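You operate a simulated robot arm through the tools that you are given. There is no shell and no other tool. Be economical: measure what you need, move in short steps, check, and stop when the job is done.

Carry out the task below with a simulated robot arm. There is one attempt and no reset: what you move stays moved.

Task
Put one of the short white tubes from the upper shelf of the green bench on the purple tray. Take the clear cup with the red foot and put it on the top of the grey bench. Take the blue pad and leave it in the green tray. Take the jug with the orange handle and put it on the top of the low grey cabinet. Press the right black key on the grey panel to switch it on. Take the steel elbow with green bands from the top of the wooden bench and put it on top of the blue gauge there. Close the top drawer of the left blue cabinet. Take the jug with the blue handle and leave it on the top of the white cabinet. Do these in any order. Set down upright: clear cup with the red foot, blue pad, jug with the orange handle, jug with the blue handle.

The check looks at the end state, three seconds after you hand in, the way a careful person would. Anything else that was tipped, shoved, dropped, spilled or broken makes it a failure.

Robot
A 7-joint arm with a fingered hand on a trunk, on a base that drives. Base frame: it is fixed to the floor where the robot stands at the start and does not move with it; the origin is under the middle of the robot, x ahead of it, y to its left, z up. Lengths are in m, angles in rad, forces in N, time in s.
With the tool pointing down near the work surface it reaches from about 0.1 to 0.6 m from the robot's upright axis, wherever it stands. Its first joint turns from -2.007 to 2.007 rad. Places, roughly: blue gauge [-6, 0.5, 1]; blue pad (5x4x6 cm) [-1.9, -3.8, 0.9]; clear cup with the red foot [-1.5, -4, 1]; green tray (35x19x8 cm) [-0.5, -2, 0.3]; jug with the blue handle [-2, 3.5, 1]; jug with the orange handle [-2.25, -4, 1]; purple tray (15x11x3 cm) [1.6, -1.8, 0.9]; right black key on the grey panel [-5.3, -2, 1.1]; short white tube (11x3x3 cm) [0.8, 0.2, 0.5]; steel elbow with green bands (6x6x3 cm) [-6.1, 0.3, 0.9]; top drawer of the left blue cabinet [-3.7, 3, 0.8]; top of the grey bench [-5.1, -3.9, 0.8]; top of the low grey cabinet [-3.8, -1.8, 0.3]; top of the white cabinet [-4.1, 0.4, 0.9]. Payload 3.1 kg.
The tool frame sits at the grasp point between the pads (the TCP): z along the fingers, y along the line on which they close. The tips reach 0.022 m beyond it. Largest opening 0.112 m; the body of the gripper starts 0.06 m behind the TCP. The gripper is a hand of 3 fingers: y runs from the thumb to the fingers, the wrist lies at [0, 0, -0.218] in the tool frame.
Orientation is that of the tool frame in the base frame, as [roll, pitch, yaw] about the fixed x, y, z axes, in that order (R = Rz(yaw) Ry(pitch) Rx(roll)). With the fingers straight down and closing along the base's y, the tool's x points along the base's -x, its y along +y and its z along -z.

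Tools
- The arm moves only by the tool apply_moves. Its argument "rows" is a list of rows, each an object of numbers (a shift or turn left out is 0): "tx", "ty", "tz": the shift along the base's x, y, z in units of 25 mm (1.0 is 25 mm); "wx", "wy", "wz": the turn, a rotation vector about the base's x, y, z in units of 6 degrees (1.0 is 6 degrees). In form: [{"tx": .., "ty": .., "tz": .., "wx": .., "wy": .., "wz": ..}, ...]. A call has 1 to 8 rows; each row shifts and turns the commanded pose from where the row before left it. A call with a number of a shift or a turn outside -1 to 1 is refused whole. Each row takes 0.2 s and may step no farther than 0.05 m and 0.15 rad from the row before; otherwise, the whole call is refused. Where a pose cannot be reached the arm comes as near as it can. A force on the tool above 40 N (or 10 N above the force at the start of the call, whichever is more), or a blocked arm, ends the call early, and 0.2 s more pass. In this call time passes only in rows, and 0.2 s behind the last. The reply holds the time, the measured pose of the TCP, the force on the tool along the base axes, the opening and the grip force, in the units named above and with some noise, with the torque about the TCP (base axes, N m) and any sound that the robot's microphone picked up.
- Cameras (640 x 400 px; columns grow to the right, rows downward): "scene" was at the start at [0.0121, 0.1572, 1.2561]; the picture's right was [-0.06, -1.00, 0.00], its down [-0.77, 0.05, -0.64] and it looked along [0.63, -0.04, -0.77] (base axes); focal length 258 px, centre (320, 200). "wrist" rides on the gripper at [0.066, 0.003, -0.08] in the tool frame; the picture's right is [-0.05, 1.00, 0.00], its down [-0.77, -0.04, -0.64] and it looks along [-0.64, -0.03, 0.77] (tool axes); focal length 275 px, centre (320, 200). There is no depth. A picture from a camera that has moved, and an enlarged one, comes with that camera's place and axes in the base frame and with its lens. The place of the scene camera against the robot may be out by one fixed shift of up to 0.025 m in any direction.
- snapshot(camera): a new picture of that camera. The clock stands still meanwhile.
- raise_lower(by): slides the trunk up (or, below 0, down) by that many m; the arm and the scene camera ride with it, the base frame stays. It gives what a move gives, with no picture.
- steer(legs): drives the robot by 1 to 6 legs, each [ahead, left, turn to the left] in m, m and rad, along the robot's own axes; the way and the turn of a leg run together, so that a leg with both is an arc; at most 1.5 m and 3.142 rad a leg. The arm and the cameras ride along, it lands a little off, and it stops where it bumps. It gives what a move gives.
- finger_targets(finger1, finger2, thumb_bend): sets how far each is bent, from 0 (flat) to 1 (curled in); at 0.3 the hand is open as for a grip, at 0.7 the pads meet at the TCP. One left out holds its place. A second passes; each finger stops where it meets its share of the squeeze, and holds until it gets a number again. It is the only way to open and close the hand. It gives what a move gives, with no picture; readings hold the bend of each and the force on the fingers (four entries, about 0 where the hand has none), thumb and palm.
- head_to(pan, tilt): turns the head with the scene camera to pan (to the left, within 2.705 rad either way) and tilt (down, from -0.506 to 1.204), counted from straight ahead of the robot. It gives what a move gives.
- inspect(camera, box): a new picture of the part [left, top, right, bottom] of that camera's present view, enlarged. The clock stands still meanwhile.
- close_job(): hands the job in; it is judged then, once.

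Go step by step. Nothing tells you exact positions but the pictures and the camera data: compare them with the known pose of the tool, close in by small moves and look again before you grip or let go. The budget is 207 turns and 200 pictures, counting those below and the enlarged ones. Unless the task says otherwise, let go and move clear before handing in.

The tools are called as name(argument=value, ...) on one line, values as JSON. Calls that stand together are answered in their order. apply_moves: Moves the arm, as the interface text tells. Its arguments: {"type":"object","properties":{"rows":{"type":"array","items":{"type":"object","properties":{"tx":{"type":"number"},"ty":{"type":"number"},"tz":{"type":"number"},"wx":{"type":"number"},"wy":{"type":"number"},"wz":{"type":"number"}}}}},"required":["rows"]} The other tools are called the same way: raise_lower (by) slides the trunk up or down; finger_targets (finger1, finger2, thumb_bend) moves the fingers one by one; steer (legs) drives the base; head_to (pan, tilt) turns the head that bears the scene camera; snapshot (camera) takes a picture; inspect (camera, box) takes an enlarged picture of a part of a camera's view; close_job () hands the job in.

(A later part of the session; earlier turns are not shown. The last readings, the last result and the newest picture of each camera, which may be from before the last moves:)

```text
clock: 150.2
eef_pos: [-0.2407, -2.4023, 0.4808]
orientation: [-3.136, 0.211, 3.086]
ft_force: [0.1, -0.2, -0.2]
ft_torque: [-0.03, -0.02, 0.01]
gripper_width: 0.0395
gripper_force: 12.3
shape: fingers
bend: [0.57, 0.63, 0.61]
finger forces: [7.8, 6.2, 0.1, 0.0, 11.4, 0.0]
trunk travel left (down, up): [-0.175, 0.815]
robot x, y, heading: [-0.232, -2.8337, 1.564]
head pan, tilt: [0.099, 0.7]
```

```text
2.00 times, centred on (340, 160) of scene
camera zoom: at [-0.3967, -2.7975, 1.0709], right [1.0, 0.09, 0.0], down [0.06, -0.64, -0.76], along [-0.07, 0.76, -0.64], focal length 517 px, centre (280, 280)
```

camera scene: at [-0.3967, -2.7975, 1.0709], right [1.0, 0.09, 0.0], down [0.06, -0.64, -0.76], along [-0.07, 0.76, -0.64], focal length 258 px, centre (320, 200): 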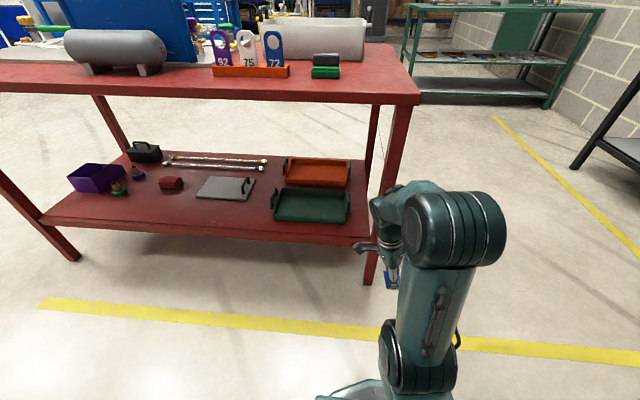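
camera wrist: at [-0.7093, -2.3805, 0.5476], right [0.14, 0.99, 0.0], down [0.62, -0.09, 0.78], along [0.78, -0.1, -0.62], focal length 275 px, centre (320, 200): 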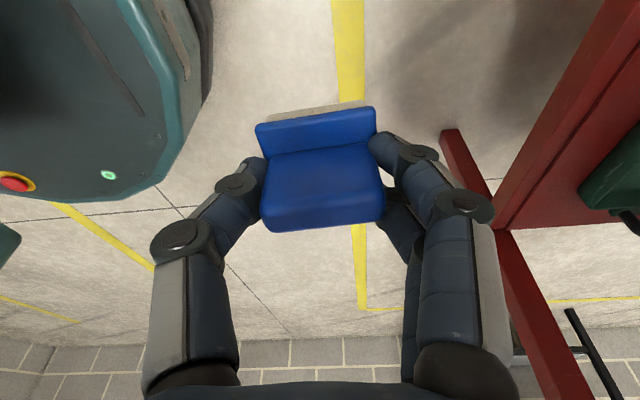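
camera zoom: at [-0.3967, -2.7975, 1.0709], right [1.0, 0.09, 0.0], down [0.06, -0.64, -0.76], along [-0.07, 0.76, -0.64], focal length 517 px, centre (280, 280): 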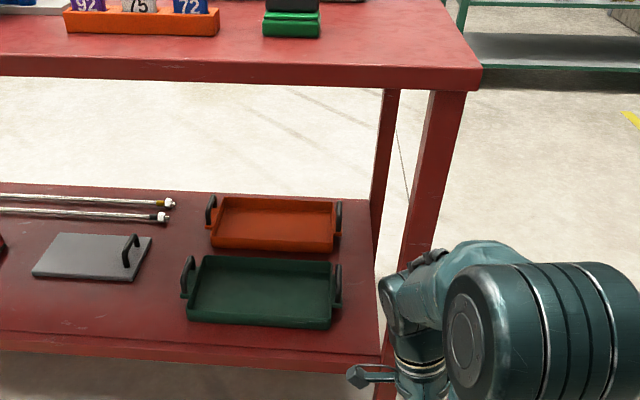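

The green tray centre is about (-0.50, -1.95), shelf at z≈0.285, bench top underside ≈0.82. I lower the trunk fully, raise the hand relative to it (elbow low), align with the tray and creep forward.

raise_lower(by=-0.17)

apply_moves(rows=[{"tz": 1}, {"tz": 1}, {"tz": 1}, {"tz": 1}, {"tz": 1}, {"tz": 1}, {"tz": 0.6}])

steer(legs=[[0, 0.27, 0.005], [0.25, 0, 0]])

snapshot(camera="scene")

snapshot(camera="wrist")

```text
clock: 152.2
eef_pos: [-0.2399, -2.4023, 0.3114]
orientation: [-3.137, 0.212, 3.089]
ft_force: [0.6, -0.5, -0.3]
ft_torque: [0.02, 0.0, 0.02]
gripper_width: 0.0393
gripper_force: 12.1
shape: fingers
bend: [0.57, 0.63, 0.61]
finger forces: [7.7, 6.1, 0.0, 0.1, 11.3, 0.0]
trunk travel left (down, up): [-0.005, 0.985]
robot x, y, heading: [-0.2292, -2.8326, 1.566]
head pan, tilt: [0.099, 0.7]
```

```text
clock: 153.8
eef_pos: [-0.2424, -2.4028, 0.4759]
orientation: [-3.135, 0.211, 3.087]
ft_force: [-0.2, -0.6, -0.7]
ft_torque: [-0.01, 0.02, 0.0]
gripper_width: 0.0392
gripper_force: 11.9
shape: fingers
bend: [0.57, 0.64, 0.61]
finger forces: [8.1, 4.6, 0.1, 0.0, 11.2, 0.0]
trunk travel left (down, up): [-0.005, 0.985]
robot x, y, heading: [-0.2316, -2.8341, 1.566]
head pan, tilt: [0.099, 0.7]
```

```text
clock: 157.1
eef_pos: [-0.5113, -2.1521, 0.4764]
orientation: [-3.137, 0.211, 3.083]
ft_force: [0.6, 0.4, -0.9]
ft_torque: [-0.01, 0.0, -0.01]
gripper_width: 0.0389
gripper_force: 12.1
shape: fingers
bend: [0.57, 0.64, 0.61]
finger forces: [8.2, 4.7, 0.1, 0.0, 11.2, 0.0]
trunk travel left (down, up): [-0.005, 0.985]
robot x, y, heading: [-0.5002, -2.5813, 1.556]
head pan, tilt: [0.099, 0.7]
```

```text
144 pictures are left
camera scene: at [-0.6663, -2.546, 0.9009], right [1.0, 0.09, 0.0], down [0.06, -0.64, -0.76], along [-0.07, 0.76, -0.64], focal length 258 px, centre (320, 200)
```

scene: 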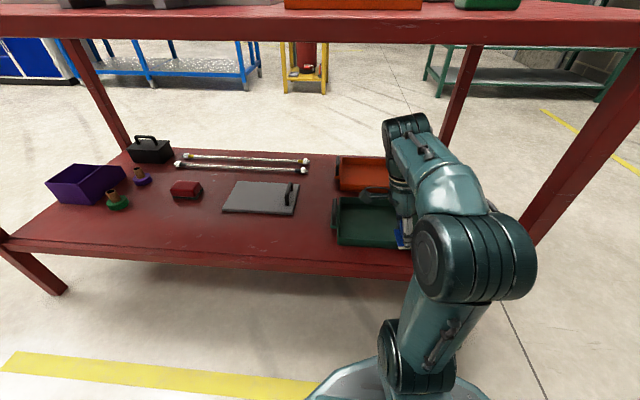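

```text
143 pictures are left
camera wrist: at [-0.5923, -2.1445, 0.5424], right [0.1, 0.99, 0.0], down [0.62, -0.07, 0.78], along [0.78, -0.08, -0.62], focal length 275 px, centre (320, 200)
```

wrist: 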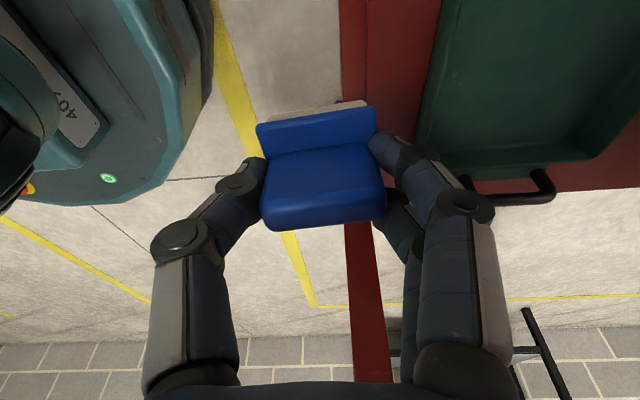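

Clear view: front rim of tray at y≈-2.065, right end at x≈-0.37. I go forward 0.1 with the base and 0.085 with the arm, then descend partway.

steer(legs=[[0.1, 0, 0.01]])

apply_moves(rows=[{"ty": 0.9}, {"ty": 0.9}, {"ty": 0.9}, {"ty": 0.7}, {"tz": -0.8}, {"tz": -0.8}])

snapshot(camera="wrist")

snapshot(camera="scene")

```text
clock: 158.2
eef_pos: [-0.5131, -2.0527, 0.4763]
orientation: [-3.137, 0.21, 3.092]
ft_force: [0.2, 0.9, -0.1]
ft_torque: [-0.02, -0.01, 0.02]
gripper_width: 0.0391
gripper_force: 12.6
shape: fingers
bend: [0.57, 0.64, 0.61]
finger forces: [8.2, 4.7, 0.0, 0.0, 11.1, 0.0]
trunk travel left (down, up): [-0.005, 0.985]
robot x, y, heading: [-0.4985, -2.4876, 1.57]
head pan, tilt: [0.099, 0.7]
```

```text
clock: 159.6
eef_pos: [-0.5105, -1.9672, 0.4361]
orientation: [-3.137, 0.211, 3.093]
ft_force: [0.1, 0.7, 0.1]
ft_torque: [-0.04, 0.01, -0.01]
gripper_width: 0.0394
gripper_force: 11.8
shape: fingers
bend: [0.57, 0.64, 0.61]
finger forces: [8.4, 4.1, 0.0, 0.0, 11.1, 0.1]
trunk travel left (down, up): [-0.005, 0.985]
robot x, y, heading: [-0.5005, -2.4804, 1.568]
head pan, tilt: [0.099, 0.7]
```

```text
142 pictures are left
camera wrist: at [-0.593, -1.9605, 0.5028], right [0.1, 1.0, 0.01], down [0.62, -0.06, 0.78], along [0.78, -0.07, -0.62], focal length 275 px, centre (320, 200)
```

wrist: 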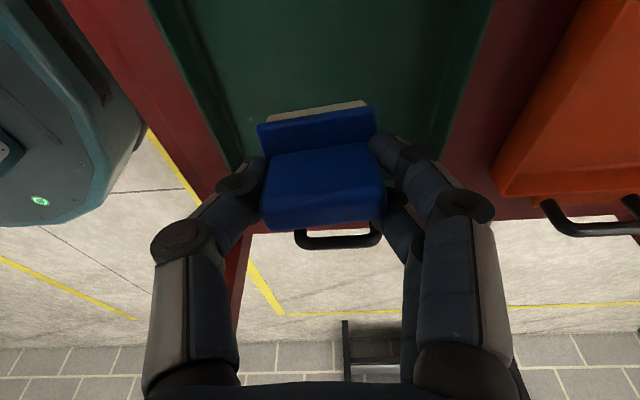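

```text
141 pictures are left
camera scene: at [-0.6656, -2.4487, 0.9009], right [1.0, 0.1, 0.0], down [0.06, -0.64, -0.76], along [-0.07, 0.76, -0.64], focal length 258 px, centre (320, 200)
```

scene: 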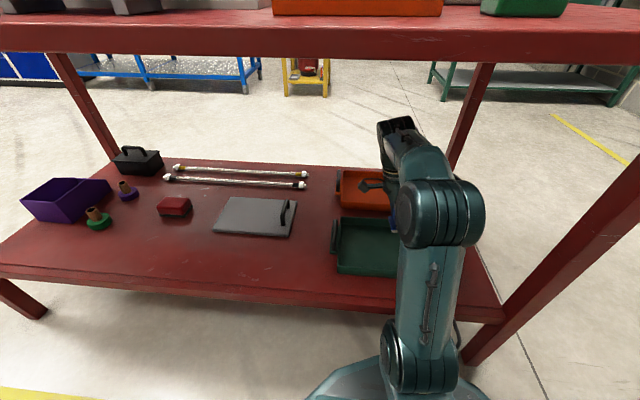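

Pad is centred within the tray. I lower to contact.

apply_moves(rows=[{"tz": -0.9}, {"tz": -0.9}, {"tz": -0.9}])

apply_moves(rows=[{"tz": -0.3}])

apply_moves(rows=[{"tz": -0.25}])

snapshot(camera="wrist")

```text
clock: 160.4
eef_pos: [-0.5123, -1.9673, 0.3656]
orientation: [-3.137, 0.211, 3.093]
ft_force: [-0.2, 0.4, -0.1]
ft_torque: [0.01, -0.02, -0.03]
gripper_width: 0.039
gripper_force: 11.4
shape: fingers
bend: [0.57, 0.65, 0.61]
finger forces: [8.6, 3.8, 0.0, 0.0, 11.1, 0.0]
trunk travel left (down, up): [-0.005, 0.985]
robot x, y, heading: [-0.5018, -2.4879, 1.57]
head pan, tilt: [0.099, 0.7]
```

```text
clock: 160.8
eef_pos: [-0.5123, -1.9684, 0.3592]
orientation: [-3.138, 0.212, 3.091]
ft_force: [0.6, 0.2, 0.7]
ft_torque: [0.02, -0.02, 0.01]
gripper_width: 0.0392
gripper_force: 11.7
shape: fingers
bend: [0.57, 0.65, 0.61]
finger forces: [8.6, 3.8, 0.0, 0.0, 11.1, 0.0]
trunk travel left (down, up): [-0.005, 0.985]
robot x, y, heading: [-0.4963, -2.4864, 1.568]
head pan, tilt: [0.099, 0.7]
```

```text
clock: 161.2
eef_pos: [-0.5135, -1.968, 0.3534]
orientation: [-3.135, 0.212, 3.092]
ft_force: [-0.1, -0.5, -1.0]
ft_torque: [0.0, 0.01, -0.01]
gripper_width: 0.0389
gripper_force: 11.8
shape: fingers
bend: [0.57, 0.65, 0.61]
finger forces: [8.7, 3.7, 0.0, 0.1, 11.2, 0.0]
trunk travel left (down, up): [-0.005, 0.985]
robot x, y, heading: [-0.4999, -2.4822, 1.569]
head pan, tilt: [0.099, 0.7]
```

```text
140 pictures are left
camera wrist: at [-0.5951, -1.9613, 0.4203], right [0.1, 1.0, 0.0], down [0.62, -0.06, 0.78], along [0.78, -0.07, -0.62], focal length 275 px, centre (320, 200)
```

wrist: 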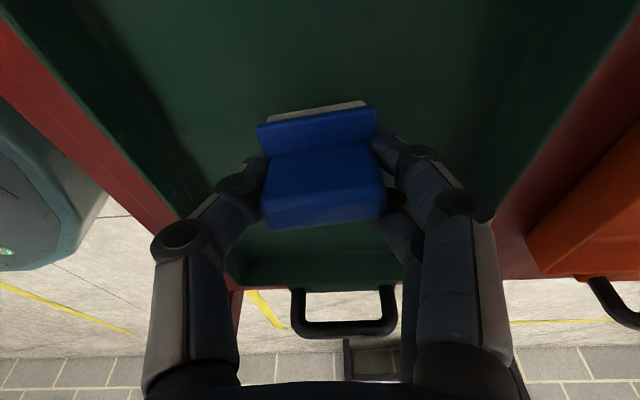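

apply_moves(rows=[{"tz": -0.25}])

apply_moves(rows=[{"tz": -0.25}])

apply_moves(rows=[{"tz": -0.25}])

```text
clock: 161.6
eef_pos: [-0.5129, -1.9686, 0.3475]
orientation: [-3.136, 0.21, 3.092]
ft_force: [0.1, -0.5, 0.3]
ft_torque: [0.01, 0.02, -0.02]
gripper_width: 0.0389
gripper_force: 12.0
shape: fingers
bend: [0.57, 0.65, 0.61]
finger forces: [8.6, 3.7, 0.0, 0.0, 11.2, 0.0]
trunk travel left (down, up): [-0.005, 0.985]
robot x, y, heading: [-0.4987, -2.4809, 1.568]
head pan, tilt: [0.099, 0.7]
```

```text
clock: 162.0
eef_pos: [-0.5131, -1.9674, 0.3425]
orientation: [-3.135, 0.212, 3.092]
ft_force: [0.1, -0.2, -1.0]
ft_torque: [0.03, -0.01, -0.01]
gripper_width: 0.0389
gripper_force: 11.6
shape: fingers
bend: [0.57, 0.65, 0.61]
finger forces: [8.7, 3.7, 0.0, 0.1, 11.1, 0.0]
trunk travel left (down, up): [-0.005, 0.985]
robot x, y, heading: [-0.4995, -2.4822, 1.57]
head pan, tilt: [0.099, 0.7]
```

```text
clock: 162.4
eef_pos: [-0.5119, -1.9695, 0.3384]
orientation: [3.141, 0.212, 3.091]
ft_force: [5.4, -1.3, 19.6]
ft_torque: [0.33, 0.04, -0.09]
gripper_width: 0.0388
gripper_force: 22.9
shape: fingers
bend: [0.6, 0.66, 0.61]
finger forces: [14.8, 16.1, 0.1, 0.1, 13.9, 0.1]
trunk travel left (down, up): [-0.005, 0.985]
robot x, y, heading: [-0.4949, -2.4849, 1.565]
head pan, tilt: [0.099, 0.7]
```

Contact made. I ease up a touch, release and retreat.

apply_moves(rows=[{"tz": 0.12}])

finger_targets(finger1=0.52, finger2=0.52, thumb_bend=0.54)

finger_targets(finger1=0.44, finger2=0.44, thumb_bend=0.44)

apply_moves(rows=[{"tz": 0.5}, {"tz": 1}, {"tz": 1}, {"tz": 1}, {"tz": 1}, {"tz": 0.8}])

snapshot(camera="wrist")

```text
clock: 162.8
eef_pos: [-0.5131, -1.9683, 0.3393]
orientation: [-3.136, 0.212, 3.092]
ft_force: [4.0, 0.6, 9.9]
ft_torque: [0.26, -0.01, -0.1]
gripper_width: 0.0392
gripper_force: 16.7
shape: fingers
bend: [0.6, 0.66, 0.61]
finger forces: [11.6, 10.2, 0.0, 0.0, 11.7, 0.0]
trunk travel left (down, up): [-0.005, 0.985]
robot x, y, heading: [-0.4988, -2.485, 1.568]
head pan, tilt: [0.099, 0.7]
```

```text
clock: 163.8
eef_pos: [-0.5141, -1.968, 0.3397]
orientation: [-3.136, 0.212, 3.093]
ft_force: [0.3, -0.4, -0.2]
ft_torque: [-0.01, 0.01, -0.01]
gripper_width: 0.0469
gripper_force: 0.0
shape: fingers
bend: [0.52, 0.52, 0.54]
finger forces: [0.1, 0.0, 0.0, 0.0, 0.1, 0.0]
trunk travel left (down, up): [-0.005, 0.985]
robot x, y, heading: [-0.499, -2.4828, 1.567]
head pan, tilt: [0.099, 0.7]
```

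```text
clock: 164.8
eef_pos: [-0.5129, -1.968, 0.3389]
orientation: [-3.136, 0.213, 3.092]
ft_force: [-0.8, 0.8, 0.7]
ft_torque: [0.0, 0.01, 0.0]
gripper_width: 0.0718
gripper_force: 0.0
shape: fingers
bend: [0.44, 0.44, 0.44]
finger forces: [0.0, 0.0, 0.2, 0.0, 0.1, 0.0]
trunk travel left (down, up): [-0.005, 0.985]
robot x, y, heading: [-0.4984, -2.4857, 1.57]
head pan, tilt: [0.099, 0.7]
```

```text
clock: 166.2
eef_pos: [-0.5132, -1.9676, 0.4719]
orientation: [-3.135, 0.209, 3.093]
ft_force: [0.7, 0.8, 0.3]
ft_torque: [-0.02, 0.0, -0.02]
gripper_width: 0.0718
gripper_force: 0.0
shape: fingers
bend: [0.44, 0.44, 0.44]
finger forces: [0.0, 0.1, 0.0, 0.0, 0.1, 0.0]
trunk travel left (down, up): [-0.005, 0.985]
robot x, y, heading: [-0.4993, -2.4811, 1.565]
head pan, tilt: [0.099, 0.7]
```

```text
139 pictures are left
camera wrist: at [-0.5945, -1.9605, 0.5387], right [0.1, 1.0, 0.0], down [0.62, -0.06, 0.78], along [0.78, -0.07, -0.62], focal length 275 px, centre (320, 200)
```

wrist: 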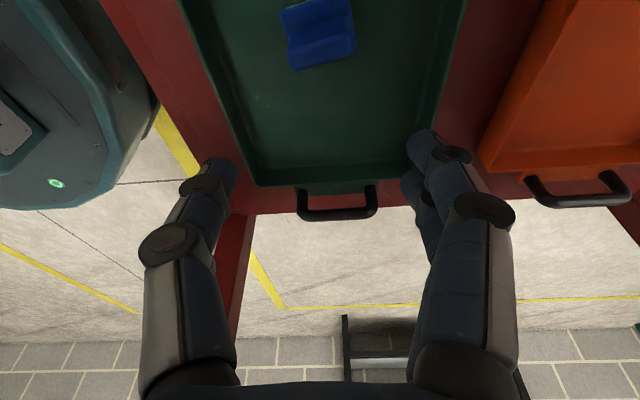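

The pad stands in the green tray. Next the red-footed cup: I back out, raise, straighten the hand and turn it 90° so it will close sideways, then turn to the cream bench.

steer(legs=[[-0.42, 0, 0]])

raise_lower(by=0.4)

raise_lower(by=0.3)

apply_moves(rows=[{"wy": 1, "ty": -0.5}, {"wy": 1, "ty": -0.5}, {"wz": 1}, {"wz": 1}, {"wz": 1}, {"wz": 1}, {"wz": 1}, {"wz": 1}])

apply_moves(rows=[{"wz": 1}, {"wz": 1}, {"wz": 1}, {"wz": 1}, {"wz": 1}, {"wz": 1}, {"wz": 1}, {"wz": 1}])

steer(legs=[[0, 0, -3.14], [0, -1.0, 0]])

head_to(pan=0.1, tilt=0.75)

snapshot(camera="scene")

```text
clock: 168.9
eef_pos: [-0.5171, -2.404, 0.4712]
orientation: [-3.137, 0.212, 3.101]
ft_force: [-0.5, -1.0, 0.2]
ft_torque: [0.04, 0.02, -0.02]
gripper_width: 0.0717
gripper_force: 0.0
shape: fingers
bend: [0.44, 0.44, 0.44]
finger forces: [0.0, 0.0, 0.0, 0.0, 0.0, 0.0]
trunk travel left (down, up): [-0.005, 0.985]
robot x, y, heading: [-0.5023, -2.9198, 1.574]
head pan, tilt: [0.099, 0.7]
```

```text
clock: 172.7
eef_pos: [-0.5166, -2.4038, 0.8712]
orientation: [-3.137, 0.211, 3.099]
ft_force: [-0.1, -0.5, 0.4]
ft_torque: [-0.01, 0.0, 0.03]
gripper_width: 0.0717
gripper_force: 0.1
shape: fingers
bend: [0.44, 0.44, 0.44]
finger forces: [0.0, 0.1, 0.1, 0.0, 0.1, 0.0]
trunk travel left (down, up): [-0.405, 0.585]
robot x, y, heading: [-0.5022, -2.9189, 1.575]
head pan, tilt: [0.099, 0.7]
```

```text
clock: 175.7
eef_pos: [-0.5172, -2.4031, 1.1711]
orientation: [-3.138, 0.21, 3.101]
ft_force: [-0.1, 0.2, 0.3]
ft_torque: [0.02, -0.02, -0.03]
gripper_width: 0.0717
gripper_force: 0.1
shape: fingers
bend: [0.44, 0.44, 0.44]
finger forces: [0.0, 0.0, 0.0, 0.0, 0.0, 0.0]
trunk travel left (down, up): [-0.705, 0.285]
robot x, y, heading: [-0.5009, -2.9179, 1.574]
head pan, tilt: [0.099, 0.7]
```

```text
clock: 177.5
eef_pos: [-0.5162, -2.4295, 1.1707]
orientation: [-3.127, 0.002, -2.552]
ft_force: [-0.2, 0.1, -0.5]
ft_torque: [-0.03, 0.04, 0.0]
gripper_width: 0.0721
gripper_force: 0.1
shape: fingers
bend: [0.44, 0.44, 0.44]
finger forces: [0.0, 0.0, 0.0, 0.0, 0.0, 0.0]
trunk travel left (down, up): [-0.705, 0.285]
robot x, y, heading: [-0.4998, -2.9195, 1.577]
head pan, tilt: [0.099, 0.7]
```

```text
clock: 179.3
eef_pos: [-0.5161, -2.43, 1.1715]
orientation: [-3.128, 0.002, -1.715]
ft_force: [-0.5, 0.3, 0.5]
ft_torque: [-0.03, -0.02, 0.01]
gripper_width: 0.072
gripper_force: 0.1
shape: fingers
bend: [0.44, 0.44, 0.44]
finger forces: [0.0, 0.0, 0.0, 0.0, 0.1, 0.0]
trunk travel left (down, up): [-0.705, 0.285]
robot x, y, heading: [-0.5014, -2.9183, 1.576]
head pan, tilt: [0.099, 0.7]
```

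```text
clock: 191.6
eef_pos: [-1.4257, -3.4825, 1.1712]
orientation: [-3.128, 0.001, 1.496]
ft_force: [-0.4, 0.5, -0.1]
ft_torque: [0.03, 0.02, 0.0]
gripper_width: 0.0717
gripper_force: 0.1
shape: fingers
bend: [0.44, 0.44, 0.44]
finger forces: [0.0, 0.0, 0.0, 0.1, 0.0, 0.1]
trunk travel left (down, up): [-0.705, 0.285]
robot x, y, heading: [-1.4792, -2.989, -1.497]
head pan, tilt: [0.099, 0.7]
```

```text
clock: 192.2
eef_pos: [-1.4259, -3.4821, 1.1724]
orientation: [-3.128, 0.003, 1.495]
ft_force: [0.3, -0.2, 0.8]
ft_torque: [0.01, 0.03, 0.0]
gripper_width: 0.072
gripper_force: 0.1
shape: fingers
bend: [0.44, 0.44, 0.44]
finger forces: [0.1, 0.0, 0.0, 0.1, 0.0, 0.1]
trunk travel left (down, up): [-0.705, 0.285]
robot x, y, heading: [-1.4783, -2.9905, -1.499]
head pan, tilt: [0.099, 0.75]
```

```text
138 pictures are left
camera scene: at [-1.3191, -2.9956, 1.5967], right [-0.99, -0.17, 0.0], down [-0.12, 0.67, -0.73], along [0.13, -0.72, -0.68], focal length 258 px, centre (320, 200)
```

scene: 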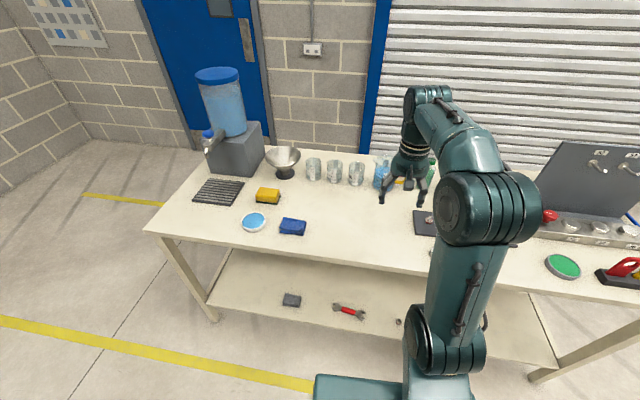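

I square up in front of the cup at x≈-1.55, then reach over high with a slight forward tilt.

steer(legs=[[0, -0.06, -0.074], [0.2, 0, 0]])

apply_moves(rows=[{"ty": -1, "wz": 0.7}, {"ty": -1, "wz": 0.7}, {"ty": -1, "wx": -1}, {"ty": -1, "wx": -1}, {"ty": -1, "wx": -1}, {"ty": -1}, {"ty": -1}])

snapshot(camera="wrist")

snapshot(camera="scene")

```text
clock: 194.4
eef_pos: [-1.5215, -3.69, 1.1716]
orientation: [-3.127, 0.002, 1.422]
ft_force: [-0.3, -0.1, -0.8]
ft_torque: [0.02, -0.02, 0.01]
gripper_width: 0.0719
gripper_force: 0.0
shape: fingers
bend: [0.44, 0.44, 0.44]
finger forces: [0.1, 0.0, 0.0, 0.1, 0.0, 0.1]
trunk travel left (down, up): [-0.705, 0.285]
robot x, y, heading: [-1.5371, -3.2017, -1.576]
head pan, tilt: [0.099, 0.75]
```

```text
clock: 196.0
eef_pos: [-1.5196, -3.8632, 1.1713]
orientation: [-3.128, 0.314, 1.566]
ft_force: [0.5, 0.0, 0.0]
ft_torque: [0.0, 0.03, 0.03]
gripper_width: 0.072
gripper_force: 0.1
shape: fingers
bend: [0.44, 0.44, 0.44]
finger forces: [0.1, 0.1, 0.1, 0.0, 0.0, 0.0]
out of reach, approached as far as the arm can: row 7
trunk travel left (down, up): [-0.705, 0.285]
robot x, y, heading: [-1.5382, -3.2039, -1.572]
head pan, tilt: [0.099, 0.75]
```

```text
137 pictures are left
camera wrist: at [-1.5162, -3.7744, 1.2293], right [1.0, -0.05, 0.0], down [-0.03, -0.54, 0.84], along [-0.04, -0.84, -0.54], focal length 275 px, centre (320, 200)
```

wrist: 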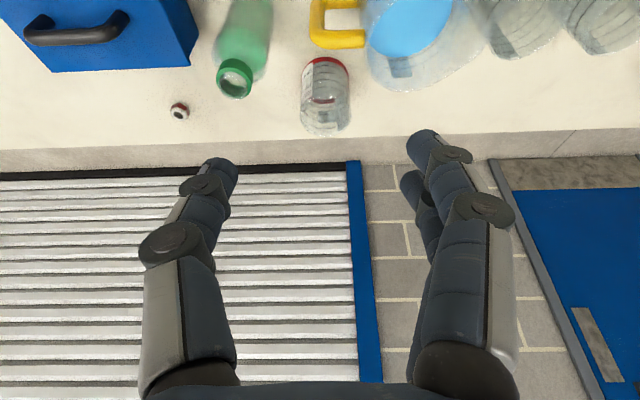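

```text
136 pictures are left
camera scene: at [-1.3788, -3.2149, 1.5965], right [-1.0, -0.1, 0.0], down [-0.07, 0.68, -0.73], along [0.07, -0.73, -0.68], focal length 258 px, centre (320, 200)
```

scene: 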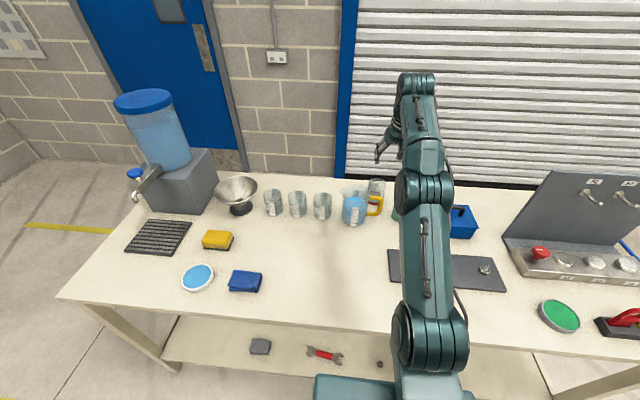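

The straight reach ends at ~0.66 m, so I'll inch the base closer and tilt the hand to ~42° to get over the yellow jug's handle to the cup at about (-1.52, -4.02).

finger_targets(finger1=0.37, finger2=0.37, thumb_bend=0.37)

steer(legs=[[0.04, 0, 0]])

raise_lower(by=-0.06)

apply_moves(rows=[{"wx": -1, "ty": -0.5}, {"wx": -1, "ty": -0.6}, {"wx": -1, "ty": -0.7}, {"wx": -1, "ty": -0.7}, {"ty": -0.7, "tz": -0.4}])

snapshot(camera="wrist")

snapshot(camera="scene")

```text
clock: 197.0
eef_pos: [-1.5202, -3.8599, 1.1733]
orientation: [-3.128, 0.316, 1.569]
ft_force: [-0.8, -0.6, 0.0]
ft_torque: [-0.02, -0.01, 0.0]
gripper_width: 0.0918
gripper_force: 0.1
shape: fingers
bend: [0.37, 0.37, 0.37]
finger forces: [0.0, 0.0, 0.0, 0.1, 0.0, 0.0]
trunk travel left (down, up): [-0.705, 0.285]
robot x, y, heading: [-1.5344, -3.2005, -1.567]
head pan, tilt: [0.099, 0.75]
```

```text
clock: 197.9
eef_pos: [-1.5198, -3.9023, 1.1714]
orientation: [-3.128, 0.313, 1.571]
ft_force: [-0.3, -0.5, 0.9]
ft_torque: [0.02, -0.03, -0.03]
gripper_width: 0.0917
gripper_force: 0.0
shape: fingers
bend: [0.37, 0.37, 0.37]
finger forces: [0.0, 0.1, 0.0, 0.1, 0.1, 0.0]
trunk travel left (down, up): [-0.705, 0.285]
robot x, y, heading: [-1.5361, -3.2408, -1.57]
head pan, tilt: [0.099, 0.75]
```

```text
clock: 198.9
eef_pos: [-1.52, -3.9031, 1.1121]
orientation: [-3.128, 0.316, 1.57]
ft_force: [-0.7, 0.7, 0.1]
ft_torque: [0.02, -0.02, 0.03]
gripper_width: 0.092
gripper_force: 0.1
shape: fingers
bend: [0.37, 0.37, 0.37]
finger forces: [0.0, 0.0, 0.0, 0.0, 0.0, 0.0]
trunk travel left (down, up): [-0.645, 0.345]
robot x, y, heading: [-1.5373, -3.2416, -1.567]
head pan, tilt: [0.099, 0.75]
```

```text
clock: 200.1
eef_pos: [-1.5183, -3.9833, 1.1013]
orientation: [-3.127, 0.735, 1.571]
ft_force: [0.4, 0.6, -0.2]
ft_torque: [0.02, 0.0, -0.02]
gripper_width: 0.0916
gripper_force: 0.0
shape: fingers
bend: [0.37, 0.37, 0.37]
finger forces: [0.1, 0.0, 0.0, 0.1, 0.1, 0.0]
trunk travel left (down, up): [-0.645, 0.345]
robot x, y, heading: [-1.5339, -3.2398, -1.565]
head pan, tilt: [0.099, 0.75]
```

```text
135 pictures are left
camera wrist: at [-1.5155, -3.8808, 1.1199], right [1.0, -0.04, 0.02], down [-0.03, -0.14, 0.99], along [-0.04, -0.99, -0.15], focal length 275 px, centre (320, 200)
```

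wrist: 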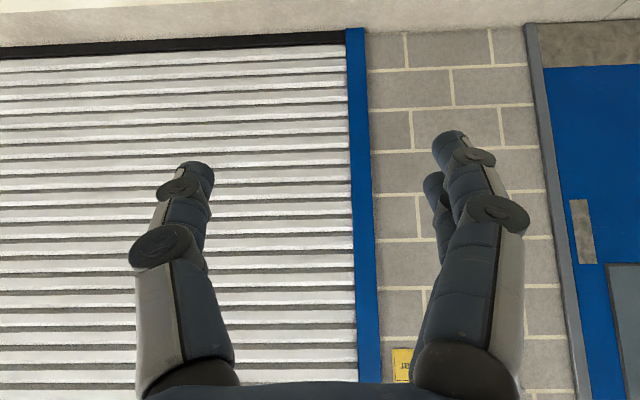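

```text
134 pictures are left
camera scene: at [-1.3797, -3.2553, 1.5366], right [-0.99, -0.1, 0.0], down [-0.07, 0.68, -0.73], along [0.07, -0.73, -0.68], focal length 258 px, centre (320, 200)
```

scene: 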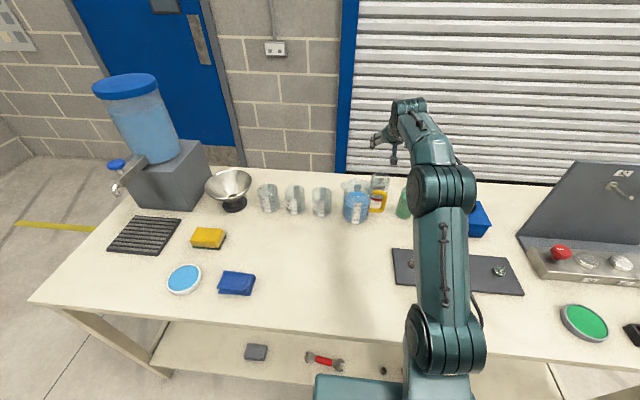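

Neighbouring jug rim (z≈1.0) and bottle make a steep approach necessary, so I need the base closer. I check the gap between base and bench before inching forward.

head_to(pan=0.0, tilt=1.2)

snapshot(camera="scene")

head_to(pan=1.2, tilt=1.1)

snapshot(camera="scene")

```text
clock: 201.0
eef_pos: [-1.518, -3.9828, 1.1032]
orientation: [-3.128, 0.736, 1.57]
ft_force: [0.2, -0.1, 0.4]
ft_torque: [-0.02, 0.03, 0.02]
gripper_width: 0.0918
gripper_force: 0.0
shape: fingers
bend: [0.37, 0.37, 0.37]
finger forces: [0.1, 0.0, 0.1, 0.0, 0.0, 0.1]
trunk travel left (down, up): [-0.645, 0.345]
robot x, y, heading: [-1.5378, -3.2413, -1.567]
head pan, tilt: [0.0, 1.201]
```

```text
133 pictures are left
camera scene: at [-1.3882, -3.2277, 1.505], right [-1.0, 0.0, 0.0], down [0.0, 0.93, -0.36], along [0.0, -0.36, -0.93], focal length 258 px, centre (320, 200)
```

scene: 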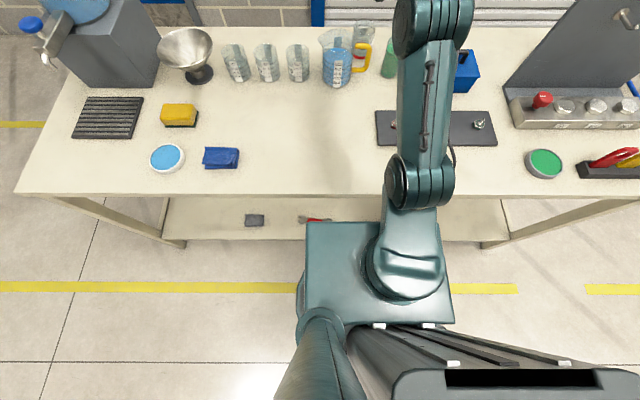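

```text
clock: 202.4
eef_pos: [-1.5187, -3.9821, 1.1035]
orientation: [-3.127, 0.736, 1.57]
ft_force: [-0.4, 0.7, 0.4]
ft_torque: [0.03, 0.0, 0.02]
gripper_width: 0.0916
gripper_force: 0.0
shape: fingers
bend: [0.37, 0.37, 0.37]
finger forces: [0.0, 0.1, 0.1, 0.0, 0.0, 0.1]
trunk travel left (down, up): [-0.645, 0.345]
robot x, y, heading: [-1.5373, -3.2387, -1.568]
head pan, tilt: [1.201, 1.1]
```

```text
132 pictures are left
camera scene: at [-1.3294, -3.1944, 1.5109], right [-0.36, -0.93, 0.0], down [-0.83, 0.32, -0.45], along [0.42, -0.16, -0.89], focal length 258 px, centre (320, 200)
```

scene: 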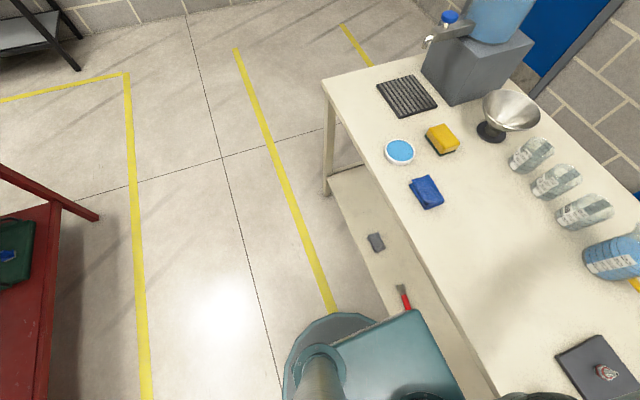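

The base is practically at the shelf already. I'll rotate the hand's approach 20° so it passes between jug and bottle, and try for a spot above the cup.

steer(legs=[[0, -0.03, 0]])

apply_moves(rows=[{"wz": 0.9, "tx": 0.25, "tz": -0.3}, {"wz": 0.9, "tx": 0.25, "tz": -0.3}, {"wz": 0.9, "tx": 0.25, "ty": -0.6, "tz": -0.3}, {"wz": 0.6, "tx": 0.25, "ty": -0.6, "tz": -0.3}, {"ty": -0.6, "tz": -0.3}])

head_to(pan=0.35, tilt=0.75)

snapshot(camera="wrist")

snapshot(camera="scene")

inspect(camera="scene", box=[300, 120, 460, 220])

```text
clock: 203.2
eef_pos: [-1.548, -3.9828, 1.1025]
orientation: [-3.129, 0.735, 1.57]
ft_force: [0.3, -0.2, 0.2]
ft_torque: [-0.01, -0.02, 0.04]
gripper_width: 0.0918
gripper_force: 0.0
shape: fingers
bend: [0.37, 0.37, 0.37]
finger forces: [0.0, 0.0, 0.0, 0.1, 0.0, 0.0]
trunk travel left (down, up): [-0.645, 0.345]
robot x, y, heading: [-1.5676, -3.2415, -1.56]
head pan, tilt: [1.201, 1.1]
```

```text
clock: 204.4
eef_pos: [-1.5259, -4.0184, 1.0666]
orientation: [-3.127, 0.735, 1.919]
ft_force: [-0.3, 0.2, -0.1]
ft_torque: [0.02, 0.03, -0.05]
gripper_width: 0.0921
gripper_force: 0.0
shape: fingers
bend: [0.37, 0.37, 0.37]
finger forces: [0.1, 0.0, 0.1, 0.0, 0.0, 0.0]
out of reach, approached as far as the arm can: row 5
trunk travel left (down, up): [-0.645, 0.345]
robot x, y, heading: [-1.5695, -3.2399, -1.565]
head pan, tilt: [1.201, 1.1]
```

```text
clock: 205.6
eef_pos: [-1.5264, -4.0173, 1.0685]
orientation: [-3.127, 0.734, 1.918]
ft_force: [0.3, -0.1, 0.5]
ft_torque: [0.01, -0.02, 0.0]
gripper_width: 0.0917
gripper_force: 0.0
shape: fingers
bend: [0.37, 0.37, 0.37]
finger forces: [0.1, 0.0, 0.1, 0.0, 0.0, 0.1]
trunk travel left (down, up): [-0.645, 0.345]
robot x, y, heading: [-1.5642, -3.243, -1.564]
head pan, tilt: [0.351, 0.75]
```

```text
131 pictures are left
camera wrist: at [-1.5571, -3.9193, 1.0853], right [0.95, 0.3, 0.02], down [0.02, -0.15, 0.99], along [0.3, -0.94, -0.15], focal length 275 px, centre (320, 200)
```

wrist: 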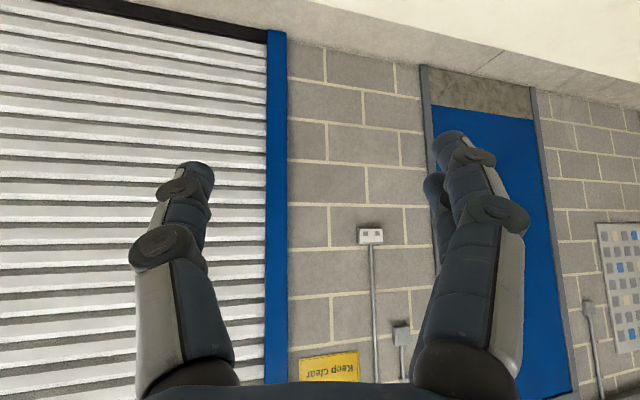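

```text
130 pictures are left
camera scene: at [-1.3888, -3.2492, 1.5366], right [-0.94, -0.35, 0.0], down [-0.24, 0.64, -0.73], along [0.25, -0.69, -0.68], focal length 258 px, centre (320, 200)
```

scene: 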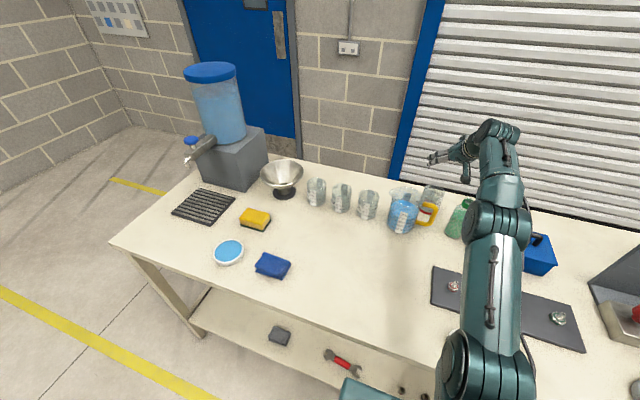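

```text
4.00 times, centred on (380, 170) of scene
camera zoom: at [-1.3888, -3.2492, 1.5366], right [-0.94, -0.35, 0.0], down [-0.24, 0.64, -0.73], along [0.25, -0.69, -0.68], focal length 1034 px, centre (80, 320)
```

zoom: 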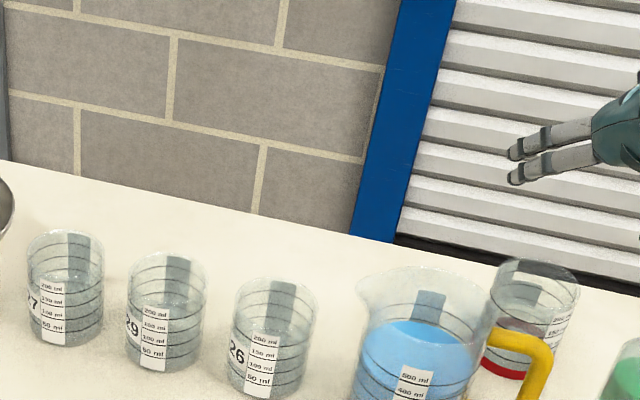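

Reach improves as I go down. I descend until just above the rim and look along with the wrist camera.

apply_moves(rows=[{"tz": -0.8}, {"tz": -0.8}, {"tz": -0.8}])

snapshot(camera="wrist")

inspect(camera="scene", box=[340, 130, 500, 230])

```text
clock: 206.4
eef_pos: [-1.5264, -4.0154, 1.0071]
orientation: [-3.128, 0.733, 1.918]
ft_force: [1.0, 0.6, -0.8]
ft_torque: [0.03, 0.02, 0.01]
gripper_width: 0.0918
gripper_force: 0.1
shape: fingers
bend: [0.37, 0.37, 0.37]
finger forces: [0.0, 0.1, 0.1, 0.0, 0.1, 0.1]
trunk travel left (down, up): [-0.645, 0.345]
robot x, y, heading: [-1.5696, -3.2445, -1.568]
head pan, tilt: [0.351, 0.75]
```

```text
128 pictures are left
camera wrist: at [-1.5578, -3.9169, 1.0243], right [0.95, 0.3, 0.02], down [0.02, -0.15, 0.99], along [0.3, -0.94, -0.15], focal length 275 px, centre (320, 200)
```

wrist: 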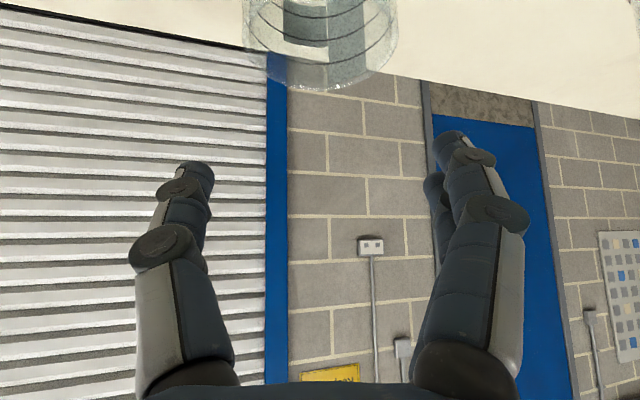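

```text
4.00 times, centred on (420, 180) of scene
camera zoom: at [-1.3893, -3.2494, 1.5367], right [-0.94, -0.35, 0.0], down [-0.24, 0.64, -0.73], along [0.25, -0.69, -0.68], focal length 1034 px, centre (-80, 280)
```

zoom: 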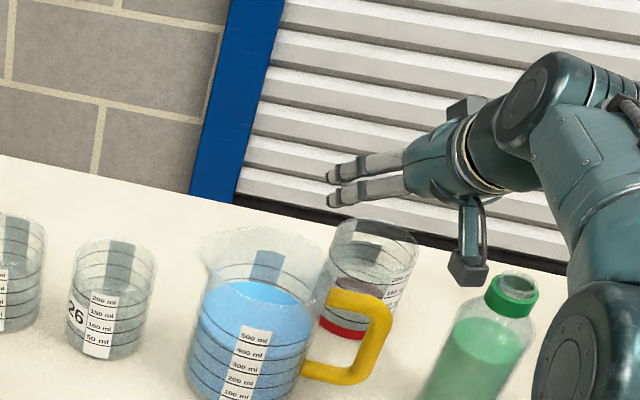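

The wrist camera box hangs on the low side between jug and bottle, which is too tight. The cup centre refines to about (-1.523, -4.01), rim z≈0.952, Ø63 mm. I rise and roll the hand 180° so the camera is on the far, upper side.

apply_moves(rows=[{"tz": 1}, {"tz": 1}, {"tz": 1, "ty": 0.5}, {"ty": 1}, {"ty": 1}])

apply_moves(rows=[{"wx": 0.3, "wy": -0.82, "wz": -0.96}, {"wx": 0.3, "wy": -0.82, "wz": -0.96}, {"wx": 0.3, "wy": -0.82, "wz": -0.96}, {"wx": 0.3, "wy": -0.82, "wz": -0.96}, {"wx": 0.3, "wy": -0.82, "wz": -0.96}, {"wx": 0.3, "wy": -0.82, "wz": -0.96}, {"wx": 0.3, "wy": -0.82, "wz": -0.96}, {"wx": 0.3, "wy": -0.82, "wz": -0.96}])

apply_moves(rows=[{"wx": 0.3, "wy": -0.82, "wz": -0.96}, {"wx": 0.3, "wy": -0.82, "wz": -0.96}, {"wx": 0.3, "wy": -0.82, "wz": -0.96}, {"wx": 0.3, "wy": -0.82, "wz": -0.96}, {"wx": 0.3, "wy": -0.82, "wz": -0.96}, {"wx": 0.3, "wy": -0.82, "wz": -0.96}, {"wx": 0.3, "wy": -0.82, "wz": -0.96}, {"wx": 0.3, "wy": -0.82, "wz": -0.96}])

apply_moves(rows=[{"wx": 0.3, "wy": -0.82, "wz": -0.96}, {"wx": 0.3, "wy": -0.82, "wz": -0.96}, {"wx": 0.3, "wy": -0.82, "wz": -0.96}, {"wx": 0.3, "wy": -0.82, "wz": -0.96}, {"wx": 0.3, "wy": -0.82, "wz": -0.96}, {"wx": 0.3, "wy": -0.82, "wz": -0.96}, {"wx": 0.3, "wy": -0.82, "wz": -0.96}])

snapshot(camera="wrist")

snapshot(camera="scene")

```text
clock: 207.6
eef_pos: [-1.524, -3.9522, 1.0829]
orientation: [-3.128, 0.737, 1.918]
ft_force: [0.2, 0.4, -0.2]
ft_torque: [-0.02, 0.01, 0.02]
gripper_width: 0.0916
gripper_force: 0.1
shape: fingers
bend: [0.37, 0.37, 0.37]
finger forces: [0.0, 0.0, 0.0, 0.0, 0.0, 0.0]
trunk travel left (down, up): [-0.645, 0.345]
robot x, y, heading: [-1.5666, -3.2421, -1.565]
head pan, tilt: [0.351, 0.75]
```

```text
clock: 209.4
eef_pos: [-1.5219, -3.9538, 1.0802]
orientation: [2.479, 0.312, 0.719]
ft_force: [-0.4, 0.5, -0.5]
ft_torque: [0.03, 0.02, 0.01]
gripper_width: 0.0917
gripper_force: 0.1
shape: fingers
bend: [0.37, 0.37, 0.37]
finger forces: [0.0, 0.0, 0.1, 0.0, 0.0, 0.0]
trunk travel left (down, up): [-0.645, 0.345]
robot x, y, heading: [-1.5664, -3.241, -1.568]
head pan, tilt: [0.351, 0.75]
```

```text
clock: 211.2
eef_pos: [-1.5211, -3.9528, 1.0804]
orientation: [2.514, -0.396, -0.123]
ft_force: [-0.1, -0.3, 0.1]
ft_torque: [0.01, -0.02, -0.01]
gripper_width: 0.0917
gripper_force: 0.2
shape: fingers
bend: [0.37, 0.37, 0.37]
finger forces: [0.0, 0.0, 0.0, 0.0, 0.0, 0.1]
trunk travel left (down, up): [-0.645, 0.345]
robot x, y, heading: [-1.564, -3.2428, -1.568]
head pan, tilt: [0.351, 0.75]
```

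```text
clock: 212.8
eef_pos: [-1.5219, -3.953, 1.0799]
orientation: [-3.136, -0.741, -1.206]
ft_force: [-0.4, 0.0, -0.2]
ft_torque: [0.0, -0.01, 0.01]
gripper_width: 0.0917
gripper_force: 0.0
shape: fingers
bend: [0.37, 0.37, 0.37]
finger forces: [0.0, 0.0, 0.0, 0.0, 0.0, 0.0]
trunk travel left (down, up): [-0.645, 0.345]
robot x, y, heading: [-1.5622, -3.2427, -1.566]
head pan, tilt: [0.351, 0.75]
```

```text
126 pictures are left
camera wrist: at [-1.5282, -3.9503, 1.1859], right [-0.94, -0.33, -0.04], down [-0.33, 0.94, -0.05], along [0.05, -0.04, -1.0], focal length 275 px, centre (320, 200)
```

wrist: 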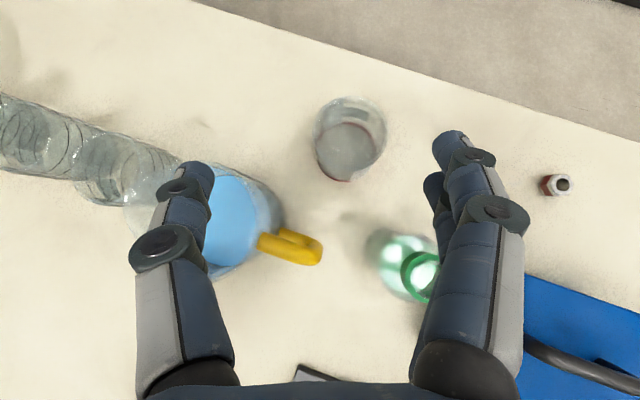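

```text
125 pictures are left
camera scene: at [-1.3887, -3.2492, 1.5366], right [-0.94, -0.35, 0.0], down [-0.24, 0.64, -0.73], along [0.25, -0.69, -0.68], focal length 258 px, centre (320, 200)
```

scene: 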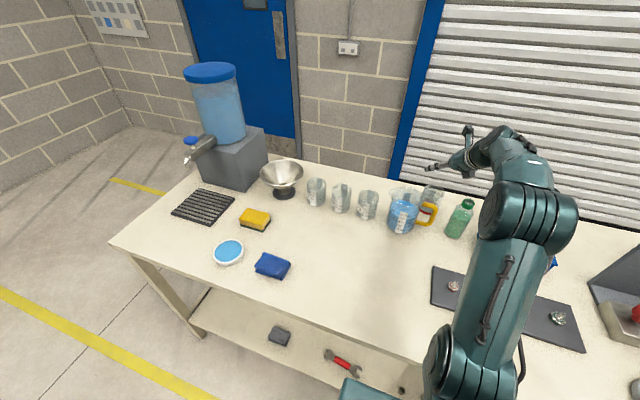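

Now the camera looks straight down: cup at about (-1.523, -4.03), rim z≈0.93; the bottle cap tops out near 0.97. I move over the cup and begin descending.

apply_moves(rows=[{"ty": -1}, {"ty": -1, "tz": -0.5}, {"ty": -1, "tz": -0.8}, {"tz": -0.9}, {"tz": -0.9}])

snapshot(camera="wrist")

inspect(camera="scene", box=[360, 110, 520, 250])

```text
clock: 214.0
eef_pos: [-1.525, -4.0237, 1.0024]
orientation: [-3.137, -0.741, -1.202]
ft_force: [0.3, 0.4, 0.1]
ft_torque: [-0.02, -0.01, 0.0]
gripper_width: 0.0919
gripper_force: 0.1
shape: fingers
bend: [0.37, 0.37, 0.37]
finger forces: [0.1, 0.0, 0.0, 0.1, 0.1, 0.1]
out of reach, approached as far as the arm can: row 3
trunk travel left (down, up): [-0.645, 0.345]
robot x, y, heading: [-1.5654, -3.2405, -1.566]
head pan, tilt: [0.351, 0.75]
```

```text
124 pictures are left
camera wrist: at [-1.5314, -4.0204, 1.108], right [-0.94, -0.33, -0.03], down [-0.33, 0.94, -0.05], along [0.05, -0.04, -1.0], focal length 275 px, centre (320, 200)
```

wrist: 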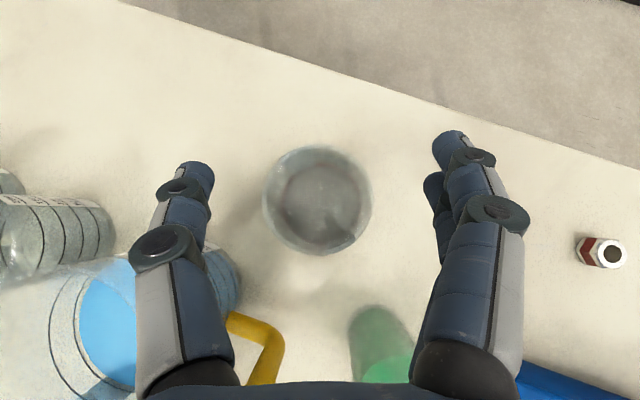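

```text
2.86 times, centred on (440, 180) of scene
camera zoom: at [-1.389, -3.25, 1.5366], right [-0.94, -0.35, 0.0], down [-0.24, 0.64, -0.73], along [0.25, -0.69, -0.68], focal length 738 px, centre (-23, 257)
```

zoom: 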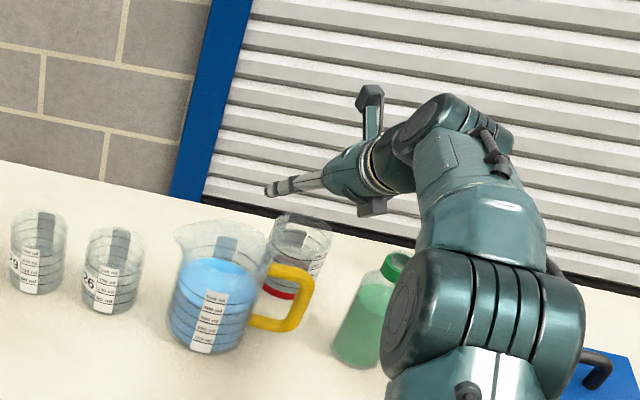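

Well centred over the cup. I rotate slightly to split the gap between bottle and handle, descend further and look again.

apply_moves(rows=[{"wz": -0.6, "tx": 0.1}, {"wz": -0.6, "tz": -0.4}, {"tz": -0.9}, {"tz": -0.9}])

snapshot(camera="wrist")

inspect(camera="scene", box=[360, 110, 520, 250])

```text
clock: 215.0
eef_pos: [-1.521, -4.023, 0.9475]
orientation: [-3.139, -0.744, -1.329]
ft_force: [0.2, -0.5, -0.8]
ft_torque: [-0.02, 0.0, 0.01]
gripper_width: 0.092
gripper_force: 0.1
shape: fingers
bend: [0.37, 0.37, 0.37]
finger forces: [0.0, 0.1, 0.1, 0.1, 0.0, 0.0]
trunk travel left (down, up): [-0.645, 0.345]
robot x, y, heading: [-1.5665, -3.2404, -1.566]
head pan, tilt: [0.351, 0.75]
```

```text
122 pictures are left
camera wrist: at [-1.5262, -4.0184, 1.0526], right [-0.98, -0.21, -0.03], down [-0.21, 0.98, -0.05], along [0.04, -0.04, -1.0], focal length 275 px, centre (320, 200)
```

wrist: 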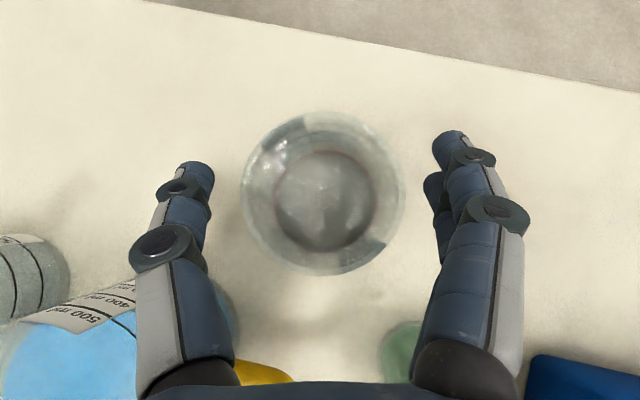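

```text
2.86 times, centred on (440, 180) of scene
camera zoom: at [-1.3888, -3.2495, 1.5366], right [-0.94, -0.35, 0.0], down [-0.24, 0.64, -0.73], along [0.25, -0.69, -0.68], focal length 738 px, centre (-23, 257)
```

zoom: 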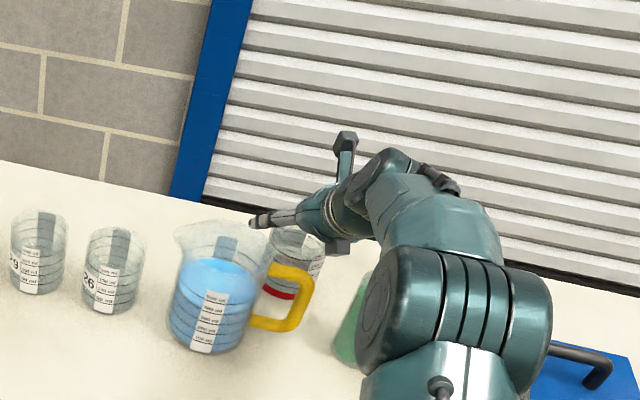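

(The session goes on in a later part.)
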